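You operate a simulated robot arm through the tools that you are given. There is no shell and no other tool. Be economical: measure what you need, move in short steps, check, and stop when the job is done.

Carry out the task below with a simulated robot arm. There is one attempt and no reset: what you move stays moved.

JOB
Put the clay spool marked "R1" from the top of the long steel bench on the grey square slab there and the clay spool that says "R3" on top of the firm blank.

The check looks at the end state, three seconds after you hand in, the way a careful person would. Anything else that was tipped, shoved, dropped, spilled or broken makes it a failure.

ROBOT AND FRAMES
A 7-joint arm with a two-finger parallel gripper, fixed in place. Base frame: the origin is at the foot of the arm, x ahead of it, y to its left, z up; the work surface is at about z = 0. Readings come in cm, rad, newtons and seconds.
With the tool pointing down near the work surface it reaches from about 24 to 62 cm from the base axis. Its first joint turns from -1.152 to 1.152 rad. Payload 2.6 kg.
The tool frame sits at the grasp point between the pads (the TCP): z along the fingers, y along the line on which they close. The tips reach 3 cm beyond it. Largest opening 9.4 cm; finger width 2.8, thickness 1; the body of the gripper, 5 by 9.6 cm, starts 5.5 cm behind the TCP.
Orientation is told as [roll, pitch, yaw] about the base's x, y, z axes, in that order, counted from this pose: with the fingers straight down and closing along the base's y, the tool's x points along the base's -x, its y along +y and its z along -z.

CONTROLS
- The arm moves only by the tool apply_moves. Its argument "plan" is a list of rows, each an object of numbers (a shift or turn left out is 0, a gripper value left out holds the last): "x", "y", "z": the shift along the base's x, y, z in units of 200 mm (1.0 is 200 mm); "rx", "ry", "rz": the turn, a rotation vector about the base's x, y, z in units of 90 degrees (1.0 is 90 degrees); "hand": the finger opening in mm, from 0 to 94. In form: [{"x": .., "y": .., "z": .., "rx": .., "ry": .., "rz": .., "hand": ..}, ...]. A call has 1 to 12 rows; each row is the pose to reach, as a shift and turn from the pose commanded when the call began. A call with a number of a shift or a turn outside -1 to 1 is refused whole. A row lasts 0.2 s, in which the tool goes at most 5 cm and 0.15 rad; a call with a longer step from one row to the next is refused whole, and so is a gripper value outside its range. A pose out of reach is approached as far as the arm can. The call stops where the force on the tool passes 40 N (or 10 N more than at its start, if that is more) or the arm is blocked; 0.2 s more then pass. Each finger travels about 7.2 cm/s and halts on what it meets, pressing with about 42 N; the grip force reading is that of the motor and also rises with nothing between the fingers. The clock runs only during rows and for 0.2 s after the last one: add rows that repeat a pose to give the fingers time. It gives the time, the measured TCP pose, the force on the tool (base axes), the opening and the grip force at its end, in the units of the frame above (readings bear some noise).
- Cameras (640 x 400 px; columns grow to the right, rows downward): "scene" is fixed at [4.66, 44.12, 56.36]; the picture's right is [-0.65, -0.76, 0.00], its down [-0.44, 0.37, -0.82] and it looks along [0.62, -0.53, -0.57] (base axes); focal length 315 px, centre (320, 200). "wrist" rides on the gripper at [-3.7, 0, -5.8] in the tool frame; the picture's right is [0.00, -1.00, 0.00], its down [0.97, 0.00, -0.24] and it looks along [0.24, 0.00, 0.97] (tool axes); focal length 218 px, centre (320, 200). There is no depth. A picture from a camera that has moved, and an enlarged one, comes with that camera's place and axes in the base frame and with its lens.
- grab_frame(camera): a new picture of that camera. The clock stands still meanwhile.
- zoom(camera, box): a new picture of the part [left, top, right, bottom] of that camera's present view, enlarged. The clock stands still meanwhile.
- hand_in(): hands the job in; it is judged then, once.

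Go step by step. Nothing tells you positions but the pictures and the camera data: compare them with the known pose of the tool, close in by small moves and look again before you grip or let go. The budget is 90 turns and 46 pictures, counting those below and the enlarged ones. Unless the task says otherwise, let go and move clear before handing in, and close with one line.

The tools are called after ">>>" as a command line: name --argument value ..., lists and objects as JSON in quotes. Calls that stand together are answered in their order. apply_moves: Moves the arm, as the interface text tells. Its arguments: {"type":"object","properties":{"plan":{"type":"array","items":{"type":"object","properties":{"x":{"type":"number"},"y":{"type":"number"},"z":{"type":"number"},"rx":{"type":"number"},"ry":{"type":"number"},"rz":{"type":"number"},"hand":{"type":"number"}}}}},"required":["plan"]} The other tools are called the same way: grab_frame (camera) takes a picture; zoom (camera, box) takes an enlarged picture of a part of a camera's view; hand_in () hands the job in.

At the start:

```text
clock: 0.0
eef_pos: [36.36, 8.27, 38.9]
tool_rot: [0.0, 0.001, 0.001]
ft_force: [-0.4, -0.1, 0.7]
opening: 9.38
grip_force: 0.0
```

scene: 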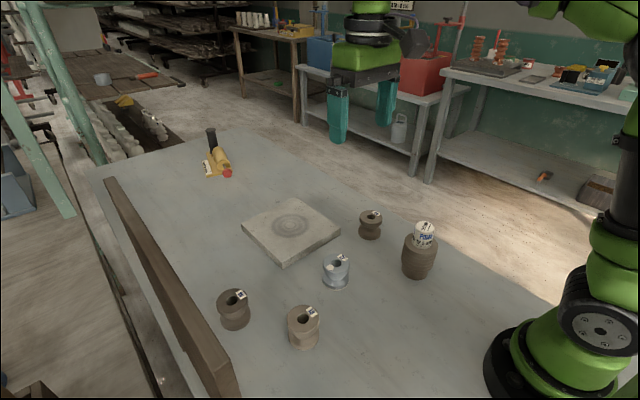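
wrist: 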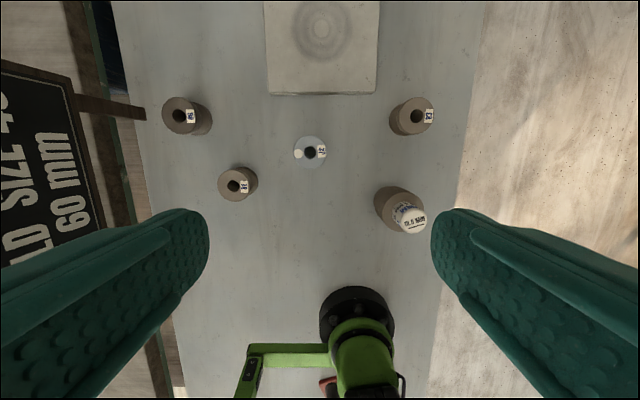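

I see four spools, a metallic-looking one, a grey slab and a jar on the bench. I'll zoom in to read the labels.

>>> zoom --camera "wrist" --box '[140, 80, 300, 210]'

>>> zoom --camera "wrist" --box '[280, 80, 450, 240]'

>>> zoom --camera "scene" --box '[200, 180, 460, 360]'

>>> zoom --camera "scene" --box '[180, 110, 280, 190]'

```text
3.08 times, centred on (220, 145) of wrist
camera zoom: at [40.2, 8.24, 44.78], right [0.0, -1.0, 0.0], down [-0.97, 0.0, 0.24], along [-0.24, 0.0, -0.97], focal length 672 px, centre (628, 369)
```

zoom: 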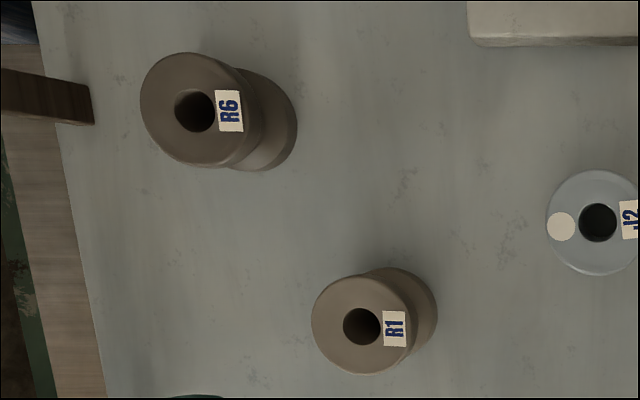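

```text
2.50 times, centred on (365, 160) of wrist
camera zoom: at [40.2, 8.24, 44.78], right [0.0, -1.0, 0.0], down [-0.97, 0.0, 0.24], along [-0.24, 0.0, -0.97], focal length 546 px, centre (208, 300)
```

zoom: 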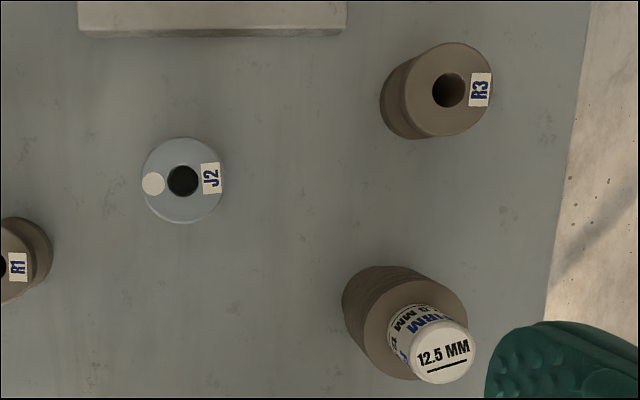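

```text
2.22 times, centred on (330, 270) of scene
camera zoom: at [4.66, 44.12, 56.36], right [-0.65, -0.76, 0.0], down [-0.44, 0.37, -0.82], along [0.62, -0.53, -0.57], focal length 700 px, centre (298, 44)
```

zoom: 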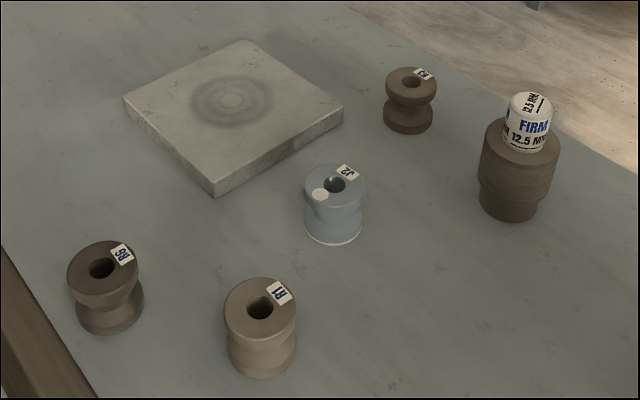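

```text
5.00 times, centred on (230, 150) of scene
camera zoom: at [4.66, 44.12, 56.36], right [-0.65, -0.76, 0.0], down [-0.44, 0.37, -0.82], along [0.62, -0.53, -0.57], focal length 1575 px, centre (770, 450)
```

zoom: 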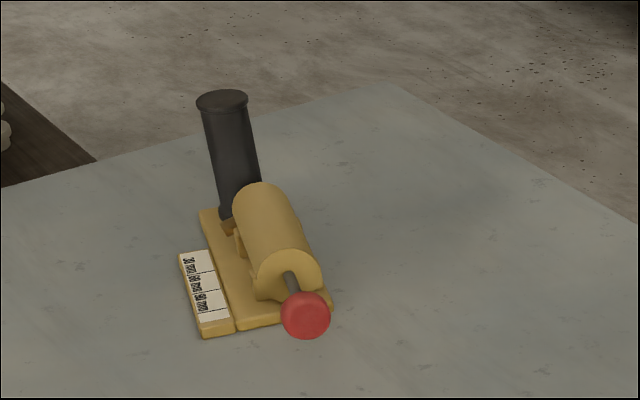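

R1 is at near left, R3 at far right, and the blank carries a "FIRM 12.5 MM" label. There's also a sign and a yellow tool with text, so I'll read those before handling clay.

>>> zoom --camera "wrist" --box '[0, 40, 150, 270]'

>>> zoom --camera "scene" --box '[200, 155, 240, 180]'

>>> zoom --camera "scene" --box '[390, 210, 450, 285]'

```text
1.74 times, centred on (75, 155) of wrist
camera zoom: at [40.2, 8.24, 44.78], right [0.0, -1.0, 0.0], down [-0.97, 0.0, 0.24], along [-0.24, 0.0, -0.97], focal length 380 px, centre (746, 278)
```

zoom: 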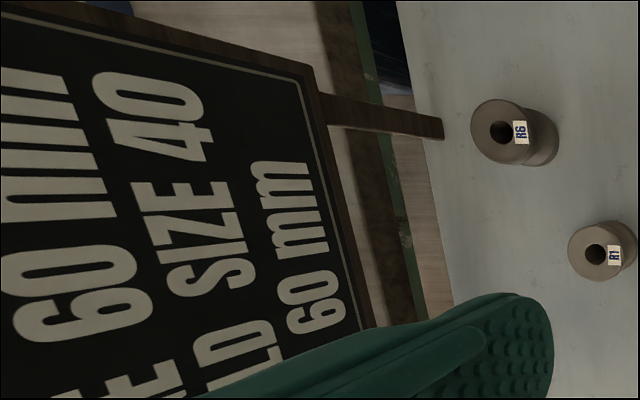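

```text
16.00 times, centred on (220, 168) of scene
camera zoom: at [4.66, 44.12, 56.36], right [-0.65, -0.76, 0.0], down [-0.44, 0.37, -0.82], along [0.62, -0.53, -0.57], focal length 5039 px, centre (1920, 720)
```

zoom: 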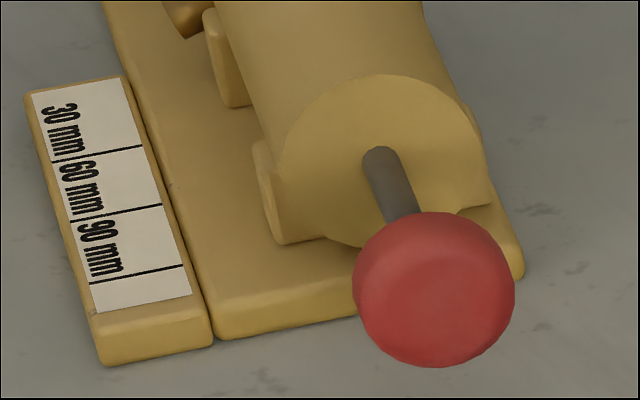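

```text
5.33 times, centred on (420, 248) of scene
camera zoom: at [4.66, 44.12, 56.36], right [-0.65, -0.76, 0.0], down [-0.44, 0.37, -0.82], along [0.62, -0.53, -0.57], focal length 1680 px, centre (-213, -53)
```

zoom: 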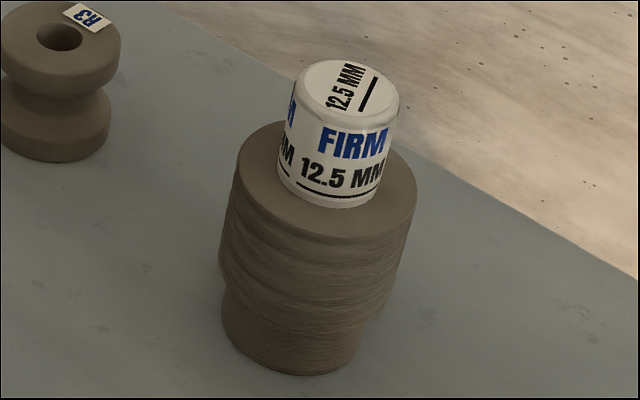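

The sign at the left edge of the bench probably gives handling rules for the clay. I'll close the fingers and shift left to read it whole.

>>> apply_moves --plan '[{"y": 0.2, "z": 0.1, "hand": 40}, {"y": 0.4, "z": 0.2, "hand": 0}, {"y": 0.4, "z": 0.2, "hand": 0}, {"y": 0.4, "z": 0.2, "hand": 0}]'

>>> grab_frame --camera "wrist"

```text
clock: 1.0
eef_pos: [36.47, 16.2, 42.6]
tool_rot: [-0.001, -0.001, 0.001]
ft_force: [0.4, -0.3, 0.7]
opening: 0.01
grip_force: 33.1
```

```text
36 pictures are left
camera wrist: at [40.27, 16.18, 48.52], right [0.0, -1.0, 0.0], down [-0.97, 0.0, 0.24], along [-0.24, 0.0, -0.97], focal length 218 px, centre (320, 200)
```

wrist: 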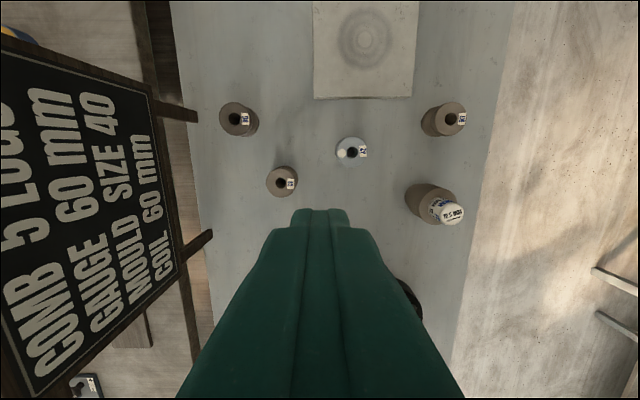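

The sign only lists workshop settings, which don't bear on this job. R1 is about (33, 24) with its top at z≈5.5, and the slab centre is about (59.5, 8) with its top at ≈2.3; I'll go above R1 now.

>>> apply_moves --plan '[{"x": -0.04, "y": 0.1, "z": -0.2, "hand": 94}, {"x": -0.08, "y": 0.2, "z": -0.4, "hand": 94}, {"x": -0.12, "y": 0.3, "z": -0.6}, {"x": -0.17, "y": 0.39, "z": -0.8}, {"x": -0.17, "y": 0.39, "z": -1.0}, {"x": -0.17, "y": 0.39, "z": -1.0}]'

>>> grab_frame --camera "wrist"

```text
clock: 2.4
eef_pos: [32.6, 24.33, 23.06]
tool_rot: [0.001, 0.0, -0.003]
ft_force: [0.0, -0.6, 0.8]
opening: 9.38
grip_force: 0.0
```

```text
35 pictures are left
camera wrist: at [36.48, 24.25, 28.91], right [0.0, -1.0, 0.0], down [-0.97, 0.0, 0.24], along [-0.24, 0.0, -0.97], focal length 218 px, centre (320, 200)
```

wrist: 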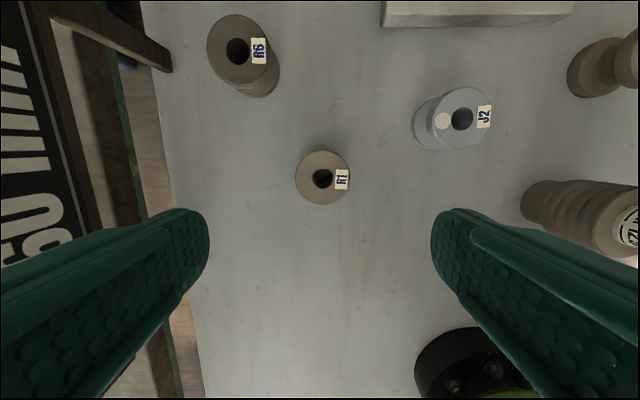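

R1 is confirmed at (33.1, 23.9), about 5.8 cm across. Descending around it with open fingers.

>>> apply_moves --plan '[{"x": 0.007, "y": -0.0085, "z": -0.2}, {"x": 0.007, "y": -0.0085, "z": -0.4}, {"x": 0.007, "y": -0.0085, "z": -0.6}, {"x": 0.007, "y": -0.0085, "z": -0.75}, {"x": 0.007, "y": -0.0085, "z": -0.75}]'

>>> grab_frame --camera "wrist"

>>> zoom --camera "scene" --box '[240, 240, 370, 360]'

```text
clock: 3.6
eef_pos: [32.99, 23.72, 7.74]
tool_rot: [-0.001, 0.0, 0.0]
ft_force: [0.1, -0.7, -0.2]
opening: 9.4
grip_force: 0.0
```

```text
34 pictures are left
camera wrist: at [36.73, 23.75, 13.52], right [0.0, -1.0, 0.0], down [-0.97, 0.0, 0.24], along [-0.24, 0.0, -0.97], focal length 218 px, centre (320, 200)
```

wrist: 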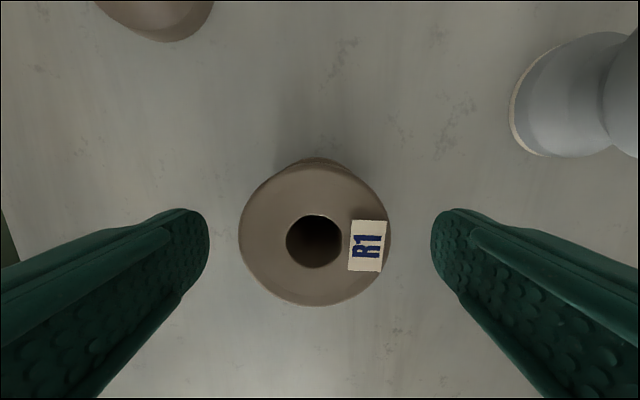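

```text
3.33 times, centred on (305, 300) of scene
camera zoom: at [4.66, 44.12, 56.36], right [-0.65, -0.76, 0.0], down [-0.44, 0.37, -0.82], along [0.62, -0.53, -0.57], focal length 1050 px, centre (370, -133)
```

zoom: 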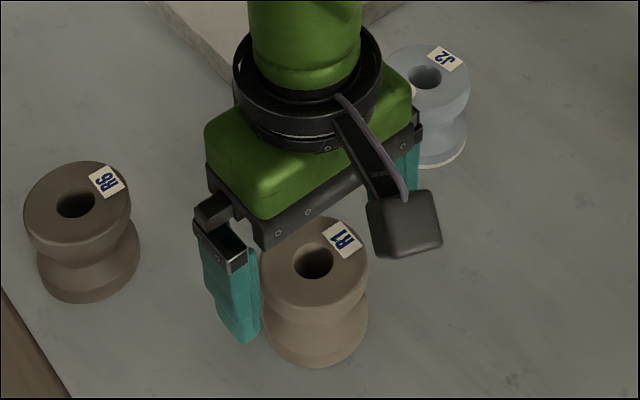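

R1 is centred at about (33.3, 23.9). I'll lower to about z=3.6 and close on it.

>>> apply_moves --plan '[{"x": 0.012, "y": 0.006, "z": -0.1}, {"x": 0.012, "y": 0.006, "z": -0.21}, {"x": 0.012, "y": 0.006, "z": -0.21}, {"x": 0.012, "y": 0.006, "z": -0.21, "hand": 70}, {"x": 0.012, "y": 0.006, "z": -0.21, "hand": 54}, {"x": 0.012, "y": 0.006, "z": -0.21, "hand": 54}]'

>>> zoom --camera "scene" --box '[240, 240, 370, 360]'

```text
clock: 5.0
eef_pos: [33.45, 24.03, 3.39]
tool_rot: [0.0, -0.001, 0.0]
ft_force: [0.0, 0.3, -0.9]
opening: 6.21
grip_force: 42.1
```

```text
3.33 times, centred on (305, 300) of scene
camera zoom: at [4.67, 44.12, 56.36], right [-0.65, -0.76, 0.0], down [-0.44, 0.37, -0.82], along [0.62, -0.53, -0.57], focal length 1050 px, centre (370, -133)
```

zoom: 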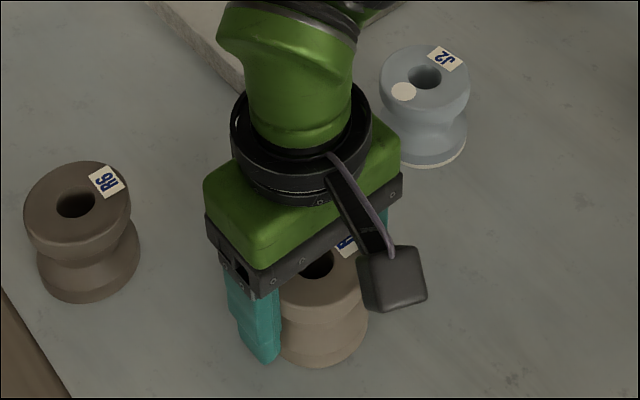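

Gripped at 6.2 cm. Lifting and checking the hold.

>>> apply_moves --plan '[{"z": 0.05}, {"z": 0.2}, {"z": 0.4}, {"z": 0.6}, {"z": 0.6}]'

>>> grab_frame --camera "wrist"

```text
clock: 6.2
eef_pos: [33.54, 24.12, 15.91]
tool_rot: [0.0, -0.001, -0.002]
ft_force: [-1.3, -0.3, -3.0]
opening: 6.19
grip_force: 42.0
```

```text
31 pictures are left
camera wrist: at [37.27, 24.04, 21.8], right [0.0, -1.0, 0.0], down [-0.97, 0.0, 0.24], along [-0.24, 0.0, -0.97], focal length 218 px, centre (320, 200)
```

wrist: 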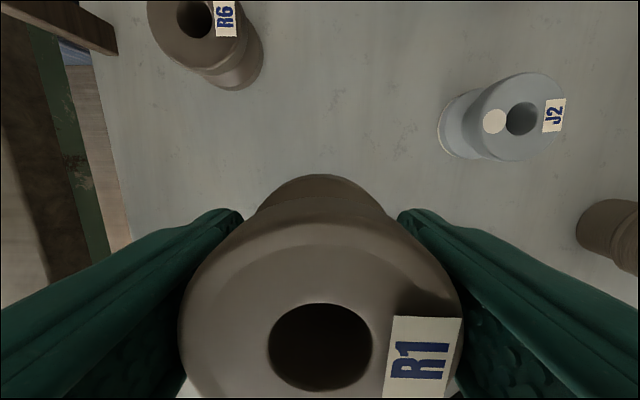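

Held securely. Moving over towards the slab.

>>> apply_moves --plan '[{"x": 0.15, "y": -0.1}, {"x": 0.33, "y": -0.22}, {"x": 0.5, "y": -0.34}, {"x": 0.67, "y": -0.46}, {"x": 0.82, "y": -0.56}, {"x": 0.95, "y": -0.66}, {"x": 0.95, "y": -0.8}, {"x": 0.95, "y": -0.8}]'

>>> grab_frame --camera "wrist"

>>> grab_frame --camera "scene"

```text
clock: 8.0
eef_pos: [52.27, 8.03, 15.77]
tool_rot: [-0.002, -0.001, 0.0]
ft_force: [-1.0, -0.5, -2.2]
opening: 6.18
grip_force: 42.1
```

```text
30 pictures are left
camera wrist: at [56.16, 7.99, 21.61], right [0.0, -1.0, 0.0], down [-0.97, 0.0, 0.24], along [-0.24, 0.0, -0.97], focal length 218 px, centre (320, 200)
```

wrist: 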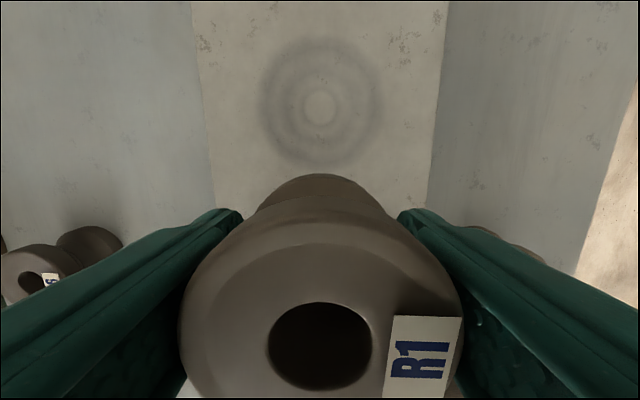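

```text
29 pictures are left
```

scene: 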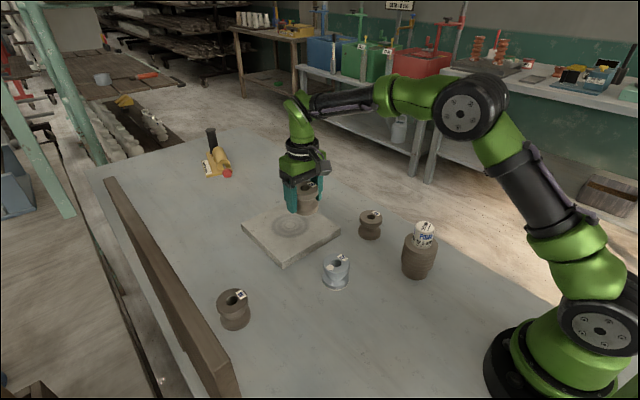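

The ring centre is at (59.2, 8.0), so R1 is lined up in y. Moving over it and going down to just above the slab.

>>> apply_moves --plan '[{"x": 0.15}, {"x": 0.3}, {"x": 0.3, "z": -0.15}, {"x": 0.3, "z": -0.3}, {"x": 0.3, "z": -0.4}, {"x": 0.3, "z": -0.4}]'

>>> zoom --camera "scene" --box '[230, 140, 360, 270]'

```text
clock: 9.4
eef_pos: [58.59, 7.92, 7.68]
tool_rot: [-0.001, -0.002, 0.0]
ft_force: [0.5, -0.1, -2.6]
opening: 6.2
grip_force: 42.1
```

```text
3.08 times, centred on (295, 205) of scene
camera zoom: at [4.67, 44.12, 56.36], right [-0.65, -0.76, 0.0], down [-0.44, 0.37, -0.82], along [0.62, -0.53, -0.57], focal length 969 px, centre (397, 185)
```

zoom: 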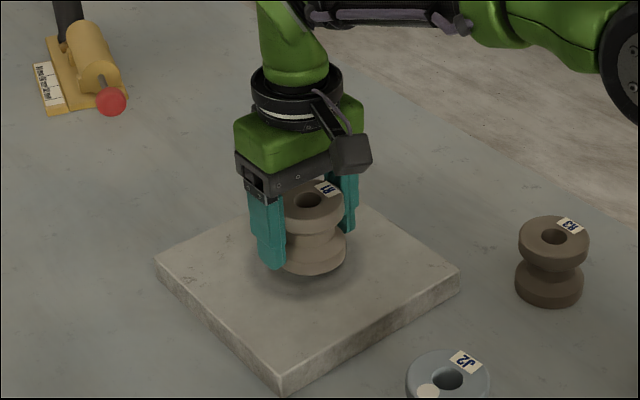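

R1 hovers just over the slab. Lowering in small steps, watching the force.

>>> apply_moves --plan '[{"z": -0.04}, {"z": -0.065}, {"z": -0.075}, {"z": -0.075}]'

```text
clock: 10.4
eef_pos: [58.41, 7.99, 6.16]
tool_rot: [0.0, -0.001, 0.0]
ft_force: [-0.7, -0.7, 0.2]
opening: 6.18
grip_force: 42.1
```

>>> apply_moves --plan '[{"z": -0.006}, {"z": -0.012}, {"z": -0.012}]'

>>> zoom --camera "scene" --box '[260, 180, 330, 240]'

```text
clock: 11.2
eef_pos: [58.53, 8.02, 6.31]
tool_rot: [-0.001, 0.0, -0.002]
ft_force: [-11.9, -2.9, 22.1]
opening: 6.18
grip_force: 42.3
```

```text
6.67 times, centred on (295, 210) of scene
camera zoom: at [4.65, 44.12, 56.36], right [-0.65, -0.76, 0.0], down [-0.44, 0.37, -0.82], along [0.62, -0.53, -0.57], focal length 2100 px, centre (487, 133)
```

zoom: 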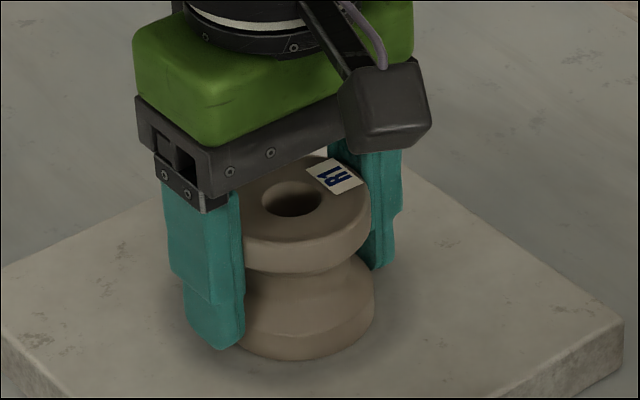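

Contact with the slab (22 N). I'll ease up a hair, release gently, then rise.

>>> apply_moves --plan '[{"z": 0.006}, {"z": 0.006, "hand": 70}, {"z": 0.006, "hand": 80}, {"z": 0.006, "hand": 84}, {"z": 0.006, "hand": 84}, {"z": 0.15}, {"z": 0.35}, {"z": 0.55}, {"z": 0.6}]'

>>> zoom --camera "scene" --box '[230, 140, 450, 300]'

```text
clock: 13.2
eef_pos: [58.42, 8.36, 18.29]
tool_rot: [0.0, 0.003, 0.0]
ft_force: [-0.4, -0.6, 0.0]
opening: 8.39
grip_force: 0.0
```

```text
2.50 times, centred on (340, 220) of scene
camera zoom: at [4.66, 44.12, 56.36], right [-0.65, -0.76, 0.0], down [-0.44, 0.37, -0.82], along [0.62, -0.53, -0.57], focal length 787 px, centre (270, 150)
```

zoom: 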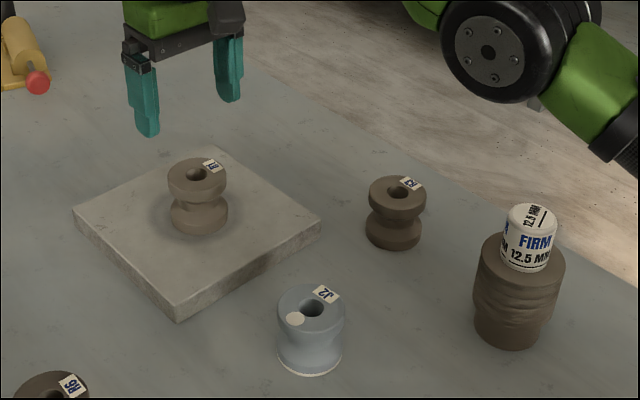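

R1 stands on the slab. The blank looks a little different from before, so I'll compare using the same crop.

>>> zoom --camera "scene" --box '[390, 210, 450, 285]'

```text
5.33 times, centred on (420, 248) of scene
camera zoom: at [4.66, 44.12, 56.36], right [-0.65, -0.76, 0.0], down [-0.44, 0.37, -0.82], along [0.62, -0.53, -0.57], focal length 1680 px, centre (-213, -53)
```

zoom: 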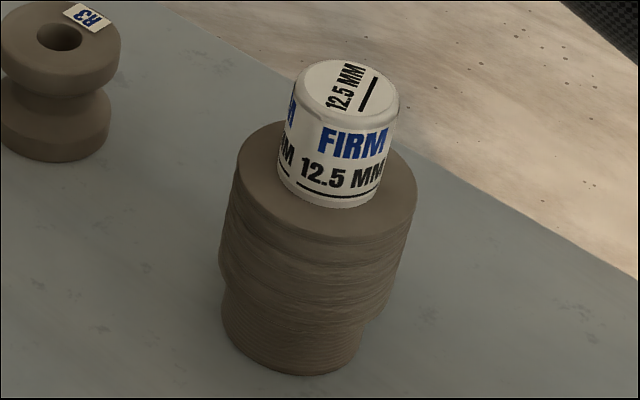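

The blank is unchanged; it was just rendering. Next I'll look at the blank and its white labelled top up close from above.

>>> apply_moves --plan '[{"z": 0.2}, {"x": -0.18, "y": -0.1, "z": 0.3}, {"x": -0.38, "y": -0.2, "z": 0.35}, {"x": -0.58, "y": -0.3, "z": 0.35}, {"x": -0.78, "y": -0.4, "z": 0.35}, {"x": -0.95, "y": -0.5, "z": 0.35}, {"x": -1.0, "y": -0.65, "z": 0.35}, {"x": -1.0, "y": -0.7, "z": 0.35}, {"x": -1.0, "y": -0.7, "z": 0.35}]'

>>> grab_frame --camera "wrist"

```text
clock: 15.2
eef_pos: [38.48, -6.19, 25.11]
tool_rot: [-0.003, 0.0, 0.002]
ft_force: [-0.1, 0.8, 0.2]
opening: 8.39
grip_force: 0.2
```

```text
24 pictures are left
camera wrist: at [42.2, -6.14, 30.94], right [0.0, -1.0, 0.0], down [-0.97, 0.0, 0.24], along [-0.24, 0.0, -0.97], focal length 218 px, centre (320, 200)
```

wrist: 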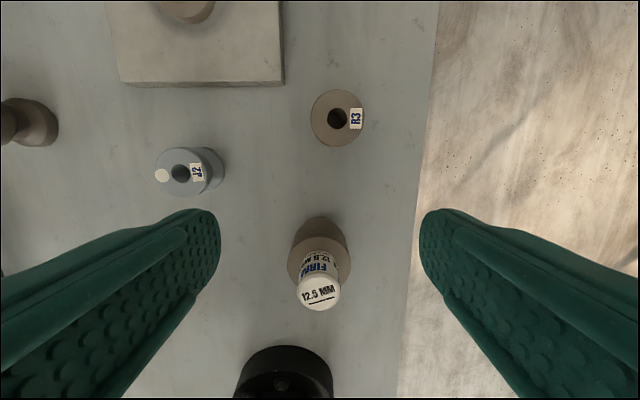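

The white cylinder is about 3.8 cm wide, centred on the blank at (29.8, -6.0), with its top at z≈14 and the blank's shoulder at ≈9. I need to know if it is loose, so I'll bring the gripper around it and try a tiny lift.

>>> apply_moves --plan '[{"x": -0.15, "z": -0.0}, {"x": -0.3, "z": -0.0}, {"x": -0.434, "y": 0.01}, {"x": -0.434, "y": 0.01, "z": -0.2}, {"x": -0.434, "y": 0.01, "z": -0.3}, {"x": -0.434, "y": 0.01, "z": -0.3}]'

>>> grab_frame --camera "wrist"

>>> zoom --camera "scene" --box '[340, 150, 500, 300]'

```text
clock: 16.6
eef_pos: [29.63, -5.93, 19.16]
tool_rot: [-0.001, 0.001, 0.0]
ft_force: [-1.0, 0.4, 0.8]
opening: 8.41
grip_force: 0.1
```

```text
23 pictures are left
camera wrist: at [33.56, -5.91, 24.98], right [0.0, -1.0, 0.0], down [-0.97, 0.0, 0.24], along [-0.24, 0.0, -0.97], focal length 218 px, centre (320, 200)
```

wrist: 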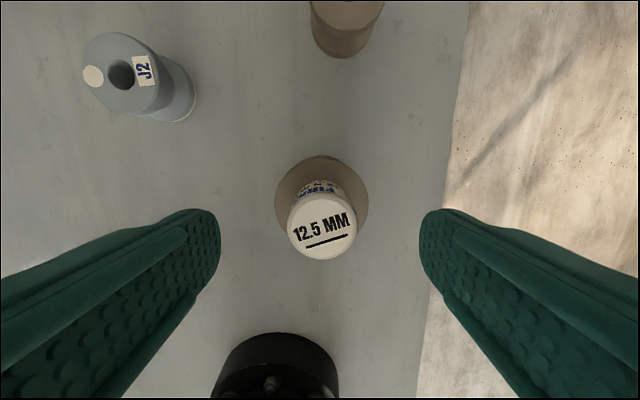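

```text
2.67 times, centred on (420, 225) of scene
camera zoom: at [4.66, 44.12, 56.36], right [-0.65, -0.76, 0.0], down [-0.44, 0.37, -0.82], along [0.62, -0.53, -0.57], focal length 840 px, centre (53, 133)
```

zoom: 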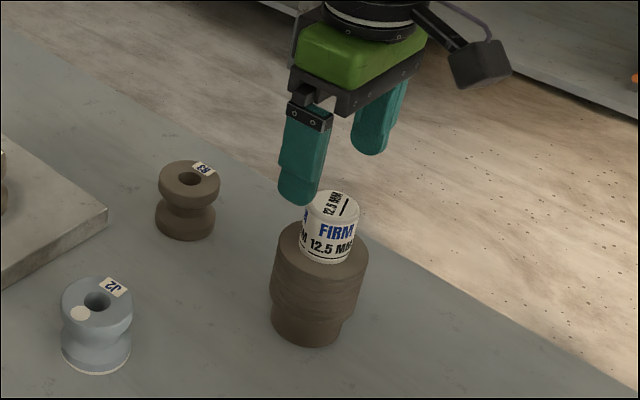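

Centred within a few mm. Descending so the tips stay above the shoulder, then closing on the white cylinder and lifting only 4 mm as a test.

>>> apply_moves --plan '[{"x": -0.004, "z": -0.15}, {"x": -0.004, "z": -0.29}, {"x": -0.004, "z": -0.29, "hand": 50}, {"x": -0.004, "z": -0.29, "hand": 34}, {"x": -0.004, "z": -0.29, "hand": 34}, {"x": -0.004, "z": -0.29, "hand": 34}]'

```text
clock: 18.0
eef_pos: [29.71, -5.87, 13.3]
tool_rot: [0.0, 0.0, -0.001]
ft_force: [0.2, -0.2, -0.1]
opening: 4.28
grip_force: 41.6
```

>>> apply_moves --plan '[{"z": 0.01}, {"z": 0.02}, {"z": 0.02}, {"z": 0.02}]'

>>> zoom --camera "scene" --box '[390, 210, 450, 285]'

```text
clock: 19.0
eef_pos: [29.69, -5.85, 13.71]
tool_rot: [-0.001, -0.001, -0.001]
ft_force: [-0.1, 0.5, -5.6]
opening: 4.26
grip_force: 42.1
```

```text
5.33 times, centred on (420, 248) of scene
camera zoom: at [4.67, 44.12, 56.36], right [-0.65, -0.76, 0.0], down [-0.44, 0.37, -0.82], along [0.62, -0.53, -0.57], focal length 1680 px, centre (-213, -53)
```

zoom: 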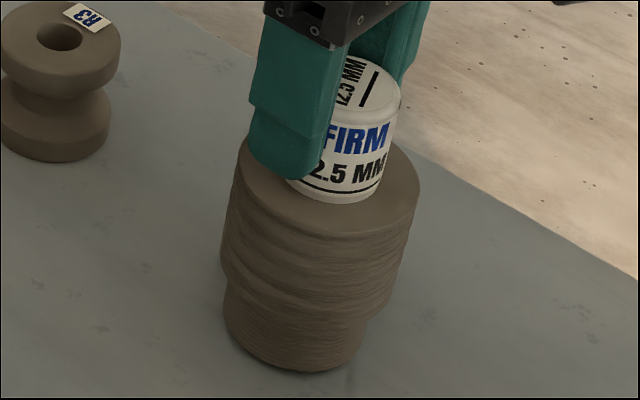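

Force rose by about 5.5 N and the blank's foot seems to have risen with the cap. I'll lift 1 cm more to be certain.

>>> apply_moves --plan '[{"z": 0.025}, {"z": 0.05}, {"z": 0.05}, {"z": 0.05}]'

>>> zoom --camera "scene" --box '[390, 210, 450, 285]'

```text
clock: 20.0
eef_pos: [29.59, -5.79, 14.59]
tool_rot: [0.001, -0.001, 0.0]
ft_force: [0.2, 0.2, -5.5]
opening: 4.29
grip_force: 41.6
```

```text
5.33 times, centred on (420, 248) of scene
camera zoom: at [4.67, 44.12, 56.36], right [-0.65, -0.76, 0.0], down [-0.44, 0.37, -0.82], along [0.62, -0.53, -0.57], focal length 1680 px, centre (-213, -53)
```

zoom: 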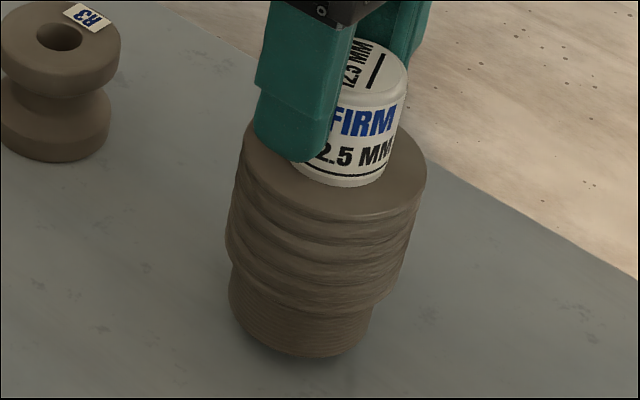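

The blank and its white top are one solid piece (about 0.55 kg), so R3 goes on the white top. Setting the blank back exactly where it stood.

>>> apply_moves --plan '[{"z": -0.03}, {"z": -0.055}, {"z": -0.066}, {"z": -0.07}, {"z": -0.07}]'

```text
clock: 21.2
eef_pos: [29.6, -5.81, 13.28]
tool_rot: [0.002, -0.003, -0.001]
ft_force: [-8.3, -4.0, 28.1]
opening: 4.27
grip_force: 42.4
```

>>> apply_moves --plan '[{"z": 0.004}, {"z": 0.006}, {"z": 0.006, "hand": 50}, {"z": 0.006, "hand": 70}, {"z": 0.006, "hand": 80}, {"z": 0.006, "hand": 80}, {"z": 0.2}, {"z": 0.4}, {"z": 0.5}, {"z": 0.5}]'

>>> zoom --camera "scene" --box '[390, 210, 450, 285]'

```text
clock: 23.4
eef_pos: [29.61, -5.96, 23.29]
tool_rot: [0.001, 0.001, -0.001]
ft_force: [0.0, -0.2, 0.1]
opening: 8.02
grip_force: 0.0
```

```text
5.33 times, centred on (420, 248) of scene
camera zoom: at [4.66, 44.12, 56.36], right [-0.65, -0.76, 0.0], down [-0.44, 0.37, -0.82], along [0.62, -0.53, -0.57], focal length 1680 px, centre (-213, -53)
```

zoom: 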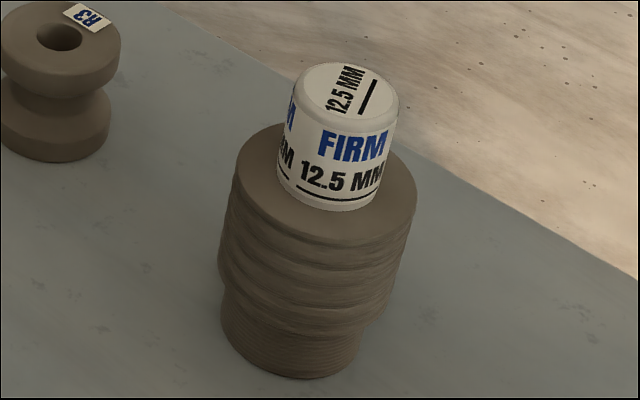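

The blank stands as before, to within a millimetre or two. Now on to R3, which I place at about (45.2, -8.0).

>>> apply_moves --plan '[{"x": 0.2, "y": -0.02}, {"x": 0.4, "y": -0.05}, {"x": 0.6, "y": -0.08, "hand": 94}, {"x": 0.78, "y": -0.1, "z": -0.1}, {"x": 0.78, "y": -0.1, "z": -0.3}, {"x": 0.78, "y": -0.1, "z": -0.5}, {"x": 0.78, "y": -0.1, "z": -0.5}]'

>>> grab_frame --camera "wrist"

```text
clock: 25.0
eef_pos: [45.15, -7.92, 13.19]
tool_rot: [0.0, -0.002, -0.001]
ft_force: [0.9, 0.4, -0.1]
opening: 9.44
grip_force: 0.1
```

```text
18 pictures are left
camera wrist: at [48.93, -7.86, 19.03], right [0.0, -1.0, 0.0], down [-0.97, 0.0, 0.24], along [-0.24, 0.0, -0.97], focal length 218 px, centre (320, 200)
```

wrist: 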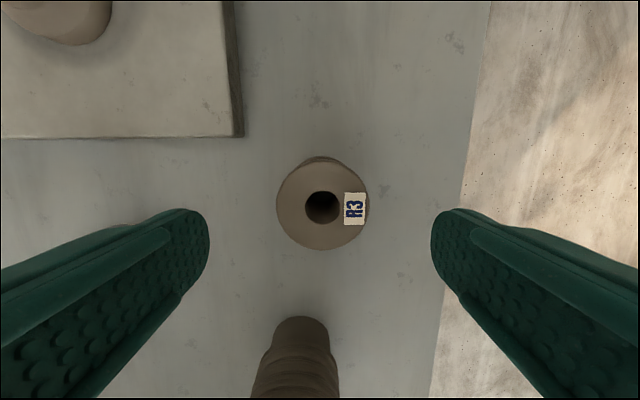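

R3 is right beneath the gripper. Descending and closing.

>>> apply_moves --plan '[{"x": 0.003, "y": -0.003, "z": -0.2}, {"x": 0.003, "y": -0.003, "z": -0.4}, {"x": 0.003, "y": -0.003, "z": -0.48}, {"x": 0.003, "y": -0.003, "z": -0.48}, {"x": 0.003, "y": -0.003, "z": -0.48, "hand": 70}, {"x": 0.003, "y": -0.003, "z": -0.48, "hand": 54}, {"x": 0.003, "y": -0.003, "z": -0.48, "hand": 54}, {"x": 0.003, "y": -0.003, "z": -0.48, "hand": 54}]'

```text
clock: 26.8
eef_pos: [45.18, -7.79, 3.78]
tool_rot: [0.0, 0.0, 0.001]
ft_force: [0.6, -0.1, 0.1]
opening: 6.0
grip_force: 42.0
```

Gripped at 6.0 cm. Lifting well above the blank's top.

>>> apply_moves --plan '[{"z": 0.05}, {"z": 0.2}, {"z": 0.4}, {"z": 0.6}, {"z": 0.8}, {"z": 0.95}, {"z": 0.95}]'

>>> grab_frame --camera "wrist"

```text
clock: 28.4
eef_pos: [45.25, -8.17, 22.69]
tool_rot: [-0.001, 0.0, 0.0]
ft_force: [-0.1, 0.2, -2.0]
opening: 5.99
grip_force: 42.2
```

```text
17 pictures are left
camera wrist: at [49.07, -8.16, 28.61], right [0.0, -1.0, 0.0], down [-0.97, 0.0, 0.24], along [-0.24, 0.0, -0.97], focal length 218 px, centre (320, 200)
```

wrist: 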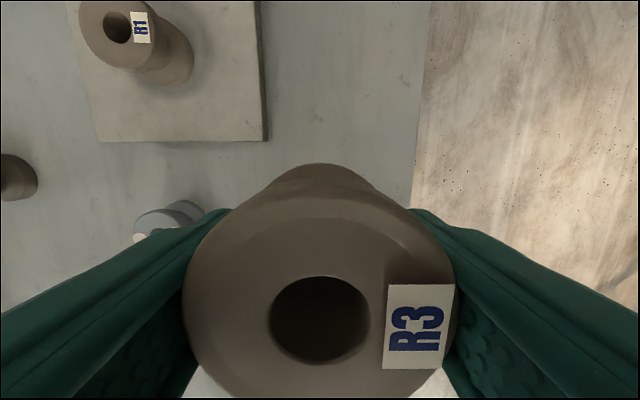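

R3 is held and centred. Moving above the blank, then I'll compare positions in the scene view.

>>> apply_moves --plan '[{"x": -0.2, "y": 0.03}, {"x": -0.4, "y": 0.06}, {"x": -0.6, "y": 0.09}, {"x": -0.78, "y": 0.105}, {"x": -0.78, "y": 0.105, "z": -0.1}, {"x": -0.78, "y": 0.105, "z": -0.16}, {"x": -0.78, "y": 0.105, "z": -0.16}]'

>>> zoom --camera "scene" --box '[380, 180, 470, 290]'

>>> grab_frame --camera "wrist"

```text
clock: 30.0
eef_pos: [29.81, -5.91, 19.53]
tool_rot: [0.001, 0.0, 0.0]
ft_force: [-0.2, 0.1, -3.8]
opening: 5.98
grip_force: 41.6
```

```text
3.64 times, centred on (425, 235) of scene
camera zoom: at [4.66, 44.12, 56.36], right [-0.65, -0.76, 0.0], down [-0.44, 0.37, -0.82], along [0.62, -0.53, -0.57], focal length 1145 px, centre (-62, 73)
```

zoom: 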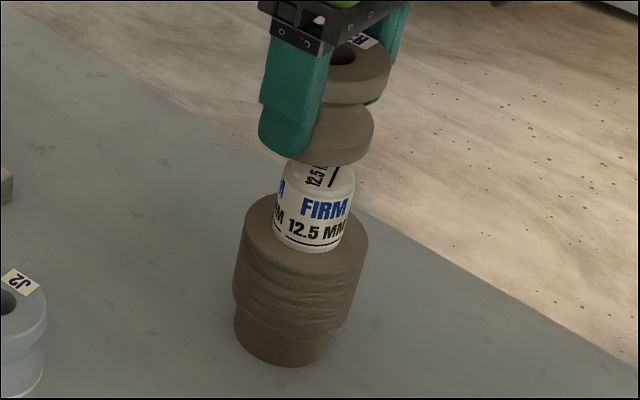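

```text
15 pictures are left
camera wrist: at [33.6, -5.93, 25.27], right [0.0, -1.0, 0.0], down [-0.97, 0.0, 0.24], along [-0.24, 0.0, -0.97], focal length 218 px, centre (320, 200)
```

wrist: 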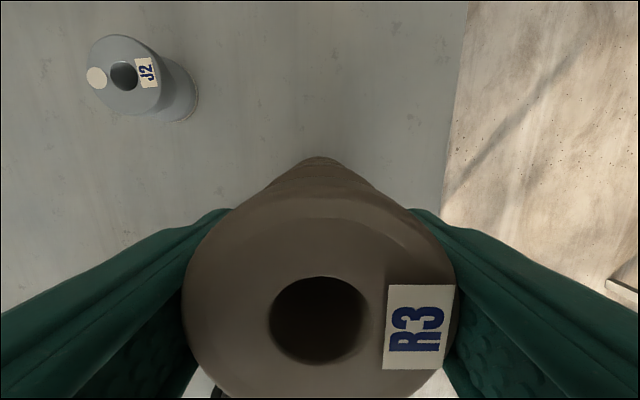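

R3 is lined up over the white top to within about 2 mm, with roughly 1.5 cm gap. Lowering gradually.

>>> apply_moves --plan '[{"x": -0.005, "z": -0.025}, {"x": -0.005, "z": -0.05}, {"x": -0.005, "z": -0.055}, {"x": -0.005, "z": -0.055}]'

>>> zoom --camera "scene" --box '[390, 180, 460, 260]'

```text
clock: 31.0
eef_pos: [29.75, -5.82, 18.43]
tool_rot: [0.002, 0.001, 0.0]
ft_force: [0.6, -0.3, -2.4]
opening: 5.98
grip_force: 41.7
```

```text
5.00 times, centred on (425, 220) of scene
camera zoom: at [4.67, 44.12, 56.36], right [-0.65, -0.76, 0.0], down [-0.44, 0.37, -0.82], along [0.62, -0.53, -0.57], focal length 1575 px, centre (-205, 100)
```

zoom: 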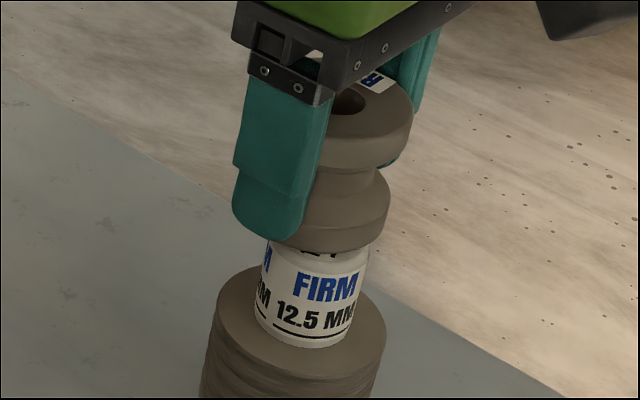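

>>> apply_moves --plan '[{"z": -0.01}, {"z": -0.02}, {"z": -0.02}]'

```text
clock: 31.8
eef_pos: [29.52, -5.74, 17.99]
tool_rot: [0.001, 0.0, 0.0]
ft_force: [0.0, 0.6, -2.4]
opening: 5.98
grip_force: 41.8
```

>>> apply_moves --plan '[{"z": -0.006}, {"z": -0.012}, {"z": -0.012}]'

```text
clock: 32.6
eef_pos: [29.59, -5.72, 17.65]
tool_rot: [-0.001, 0.0, 0.0]
ft_force: [0.6, 0.0, -2.4]
opening: 6.0
grip_force: 42.0
```

>>> apply_moves --plan '[{"z": -0.006}, {"z": -0.012}, {"z": -0.012}]'

>>> zoom --camera "scene" --box '[390, 180, 460, 260]'

```text
clock: 33.4
eef_pos: [29.64, -5.72, 17.55]
tool_rot: [0.0, 0.0, 0.0]
ft_force: [-0.5, -0.3, -2.9]
opening: 5.97
grip_force: 42.4
```

```text
5.00 times, centred on (425, 220) of scene
camera zoom: at [4.67, 44.12, 56.36], right [-0.65, -0.76, 0.0], down [-0.44, 0.37, -0.82], along [0.62, -0.53, -0.57], focal length 1575 px, centre (-205, 100)
```

zoom: 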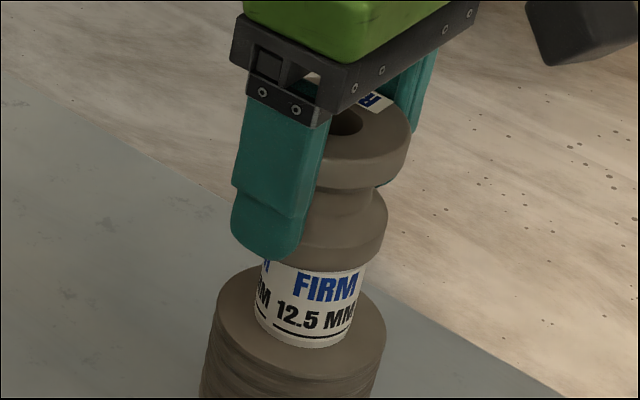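

Very close, but still no contact force. Continuing in 1.5–2 mm steps.

>>> apply_moves --plan '[{"z": -0.004}, {"z": -0.008}, {"z": -0.008}]'

```text
clock: 34.2
eef_pos: [29.68, -5.9, 17.4]
tool_rot: [0.0, -0.004, 0.0]
ft_force: [-7.7, 1.9, 27.1]
opening: 6.02
grip_force: 42.1
```

Contact. Easing the pressure off before releasing.

>>> apply_moves --plan '[{"z": 0.003}, {"z": 0.005}, {"z": 0.005}]'

>>> zoom --camera "scene" --box '[390, 180, 460, 260]'

```text
clock: 35.0
eef_pos: [29.65, -5.71, 17.27]
tool_rot: [-0.002, 0.0, 0.0]
ft_force: [3.0, -3.0, 6.8]
opening: 5.97
grip_force: 42.0
```

```text
5.00 times, centred on (425, 220) of scene
camera zoom: at [4.66, 44.12, 56.36], right [-0.65, -0.76, 0.0], down [-0.44, 0.37, -0.82], along [0.62, -0.53, -0.57], focal length 1575 px, centre (-205, 100)
```

zoom: 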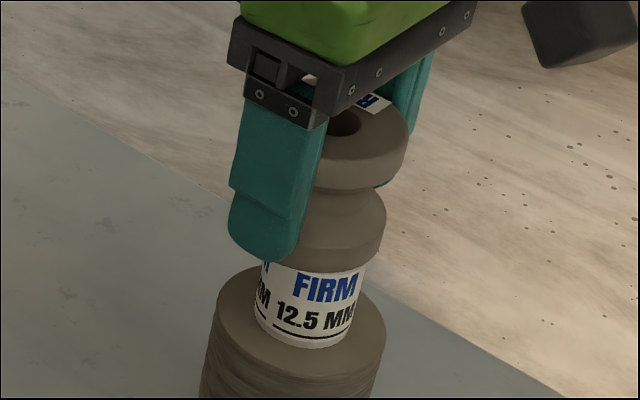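

R3 is level and resting with light pressure. Releasing and rising straight up.

>>> apply_moves --plan '[{"hand": 66}, {"hand": 74}, {"hand": 84}, {"hand": 88}, {"hand": 88}, {"z": 0.1}, {"z": 0.25}, {"z": 0.45}, {"z": 0.65}, {"z": 0.65}]'

>>> grab_frame --camera "scene"

>>> zoom --camera "scene" --box '[380, 170, 470, 290]'

```text
clock: 37.2
eef_pos: [29.61, -5.82, 30.42]
tool_rot: [0.001, 0.001, 0.001]
ft_force: [0.7, -0.9, 0.2]
opening: 8.81
grip_force: 0.1
```

```text
11 pictures are left
```

scene: 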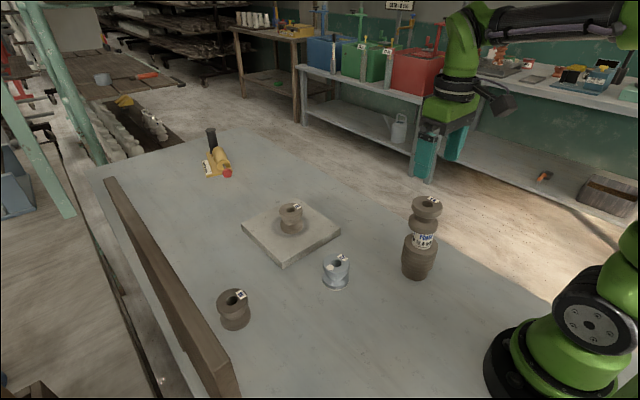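

```text
3.33 times, centred on (425, 230) of scene
camera zoom: at [4.66, 44.12, 56.36], right [-0.65, -0.76, 0.0], down [-0.44, 0.37, -0.82], along [0.62, -0.53, -0.57], focal length 1050 px, centre (-30, 100)
```

zoom: 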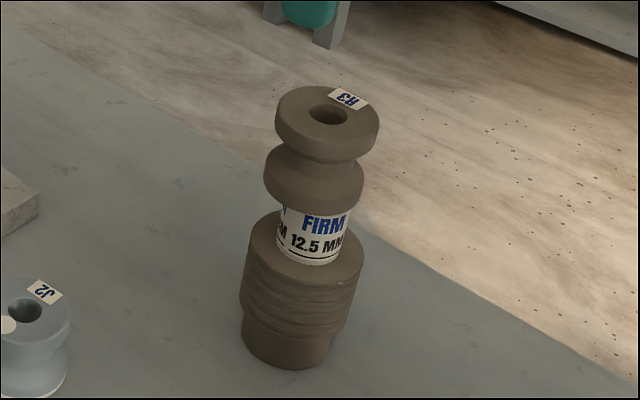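

R3 stands upright on the blank's top and R1 is on the slab. I'll move the gripper clear and take one last look for any drift.

>>> apply_moves --plan '[{"x": 0.1, "z": 0.1}, {"x": 0.3, "y": 0.1, "z": 0.2}, {"x": 0.5, "y": 0.2, "z": 0.2}, {"x": 0.5, "y": 0.2, "z": 0.2}, {"x": 0.5, "y": 0.2, "z": 0.2}, {"x": 0.5, "y": 0.2, "z": 0.2}, {"x": 0.5, "y": 0.2, "z": 0.2}]'

>>> zoom --camera "scene" --box '[380, 170, 470, 290]'

>>> grab_frame --camera "wrist"

```text
clock: 38.8
eef_pos: [39.6, -1.48, 34.38]
tool_rot: [-0.001, 0.0, 0.0]
ft_force: [-0.1, 0.4, 0.6]
opening: 8.81
grip_force: 0.0
```

```text
3.33 times, centred on (425, 230) of scene
camera zoom: at [4.66, 44.12, 56.36], right [-0.65, -0.76, 0.0], down [-0.44, 0.37, -0.82], along [0.62, -0.53, -0.57], focal length 1050 px, centre (-30, 100)
```

zoom: 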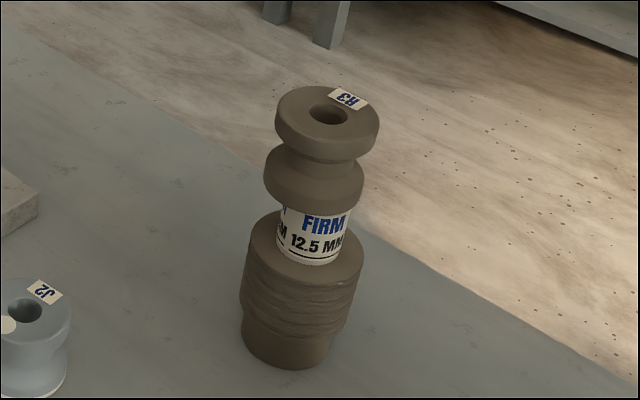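

```text
8 pictures are left
camera wrist: at [43.35, -1.62, 40.13], right [0.0, -1.0, 0.0], down [-0.97, 0.0, 0.24], along [-0.24, 0.0, -0.97], focal length 218 px, centre (320, 200)
```

wrist: 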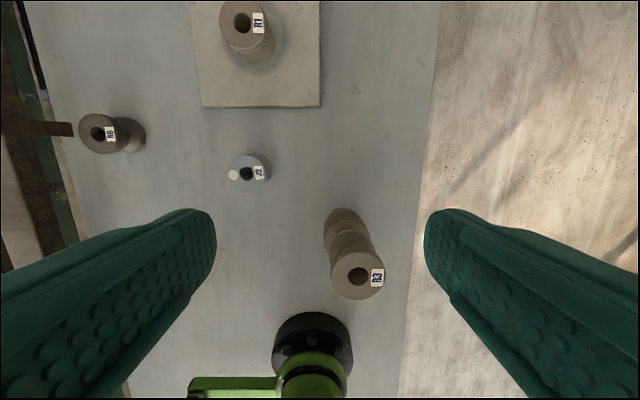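

Nothing has drifted: R1 is upright on the slab, R3 is upright on the firm blank, the other things are in place, and the gripper is clear. Handing in.

>>> hand_in

```text
The job is handed in.
```

R1 now stands on the grey slab and R3 on the white "FIRM" top of the blank; a brief test lift to see if that top was loose (it wasn't) left the blank within about 2 mm of where it had stood.
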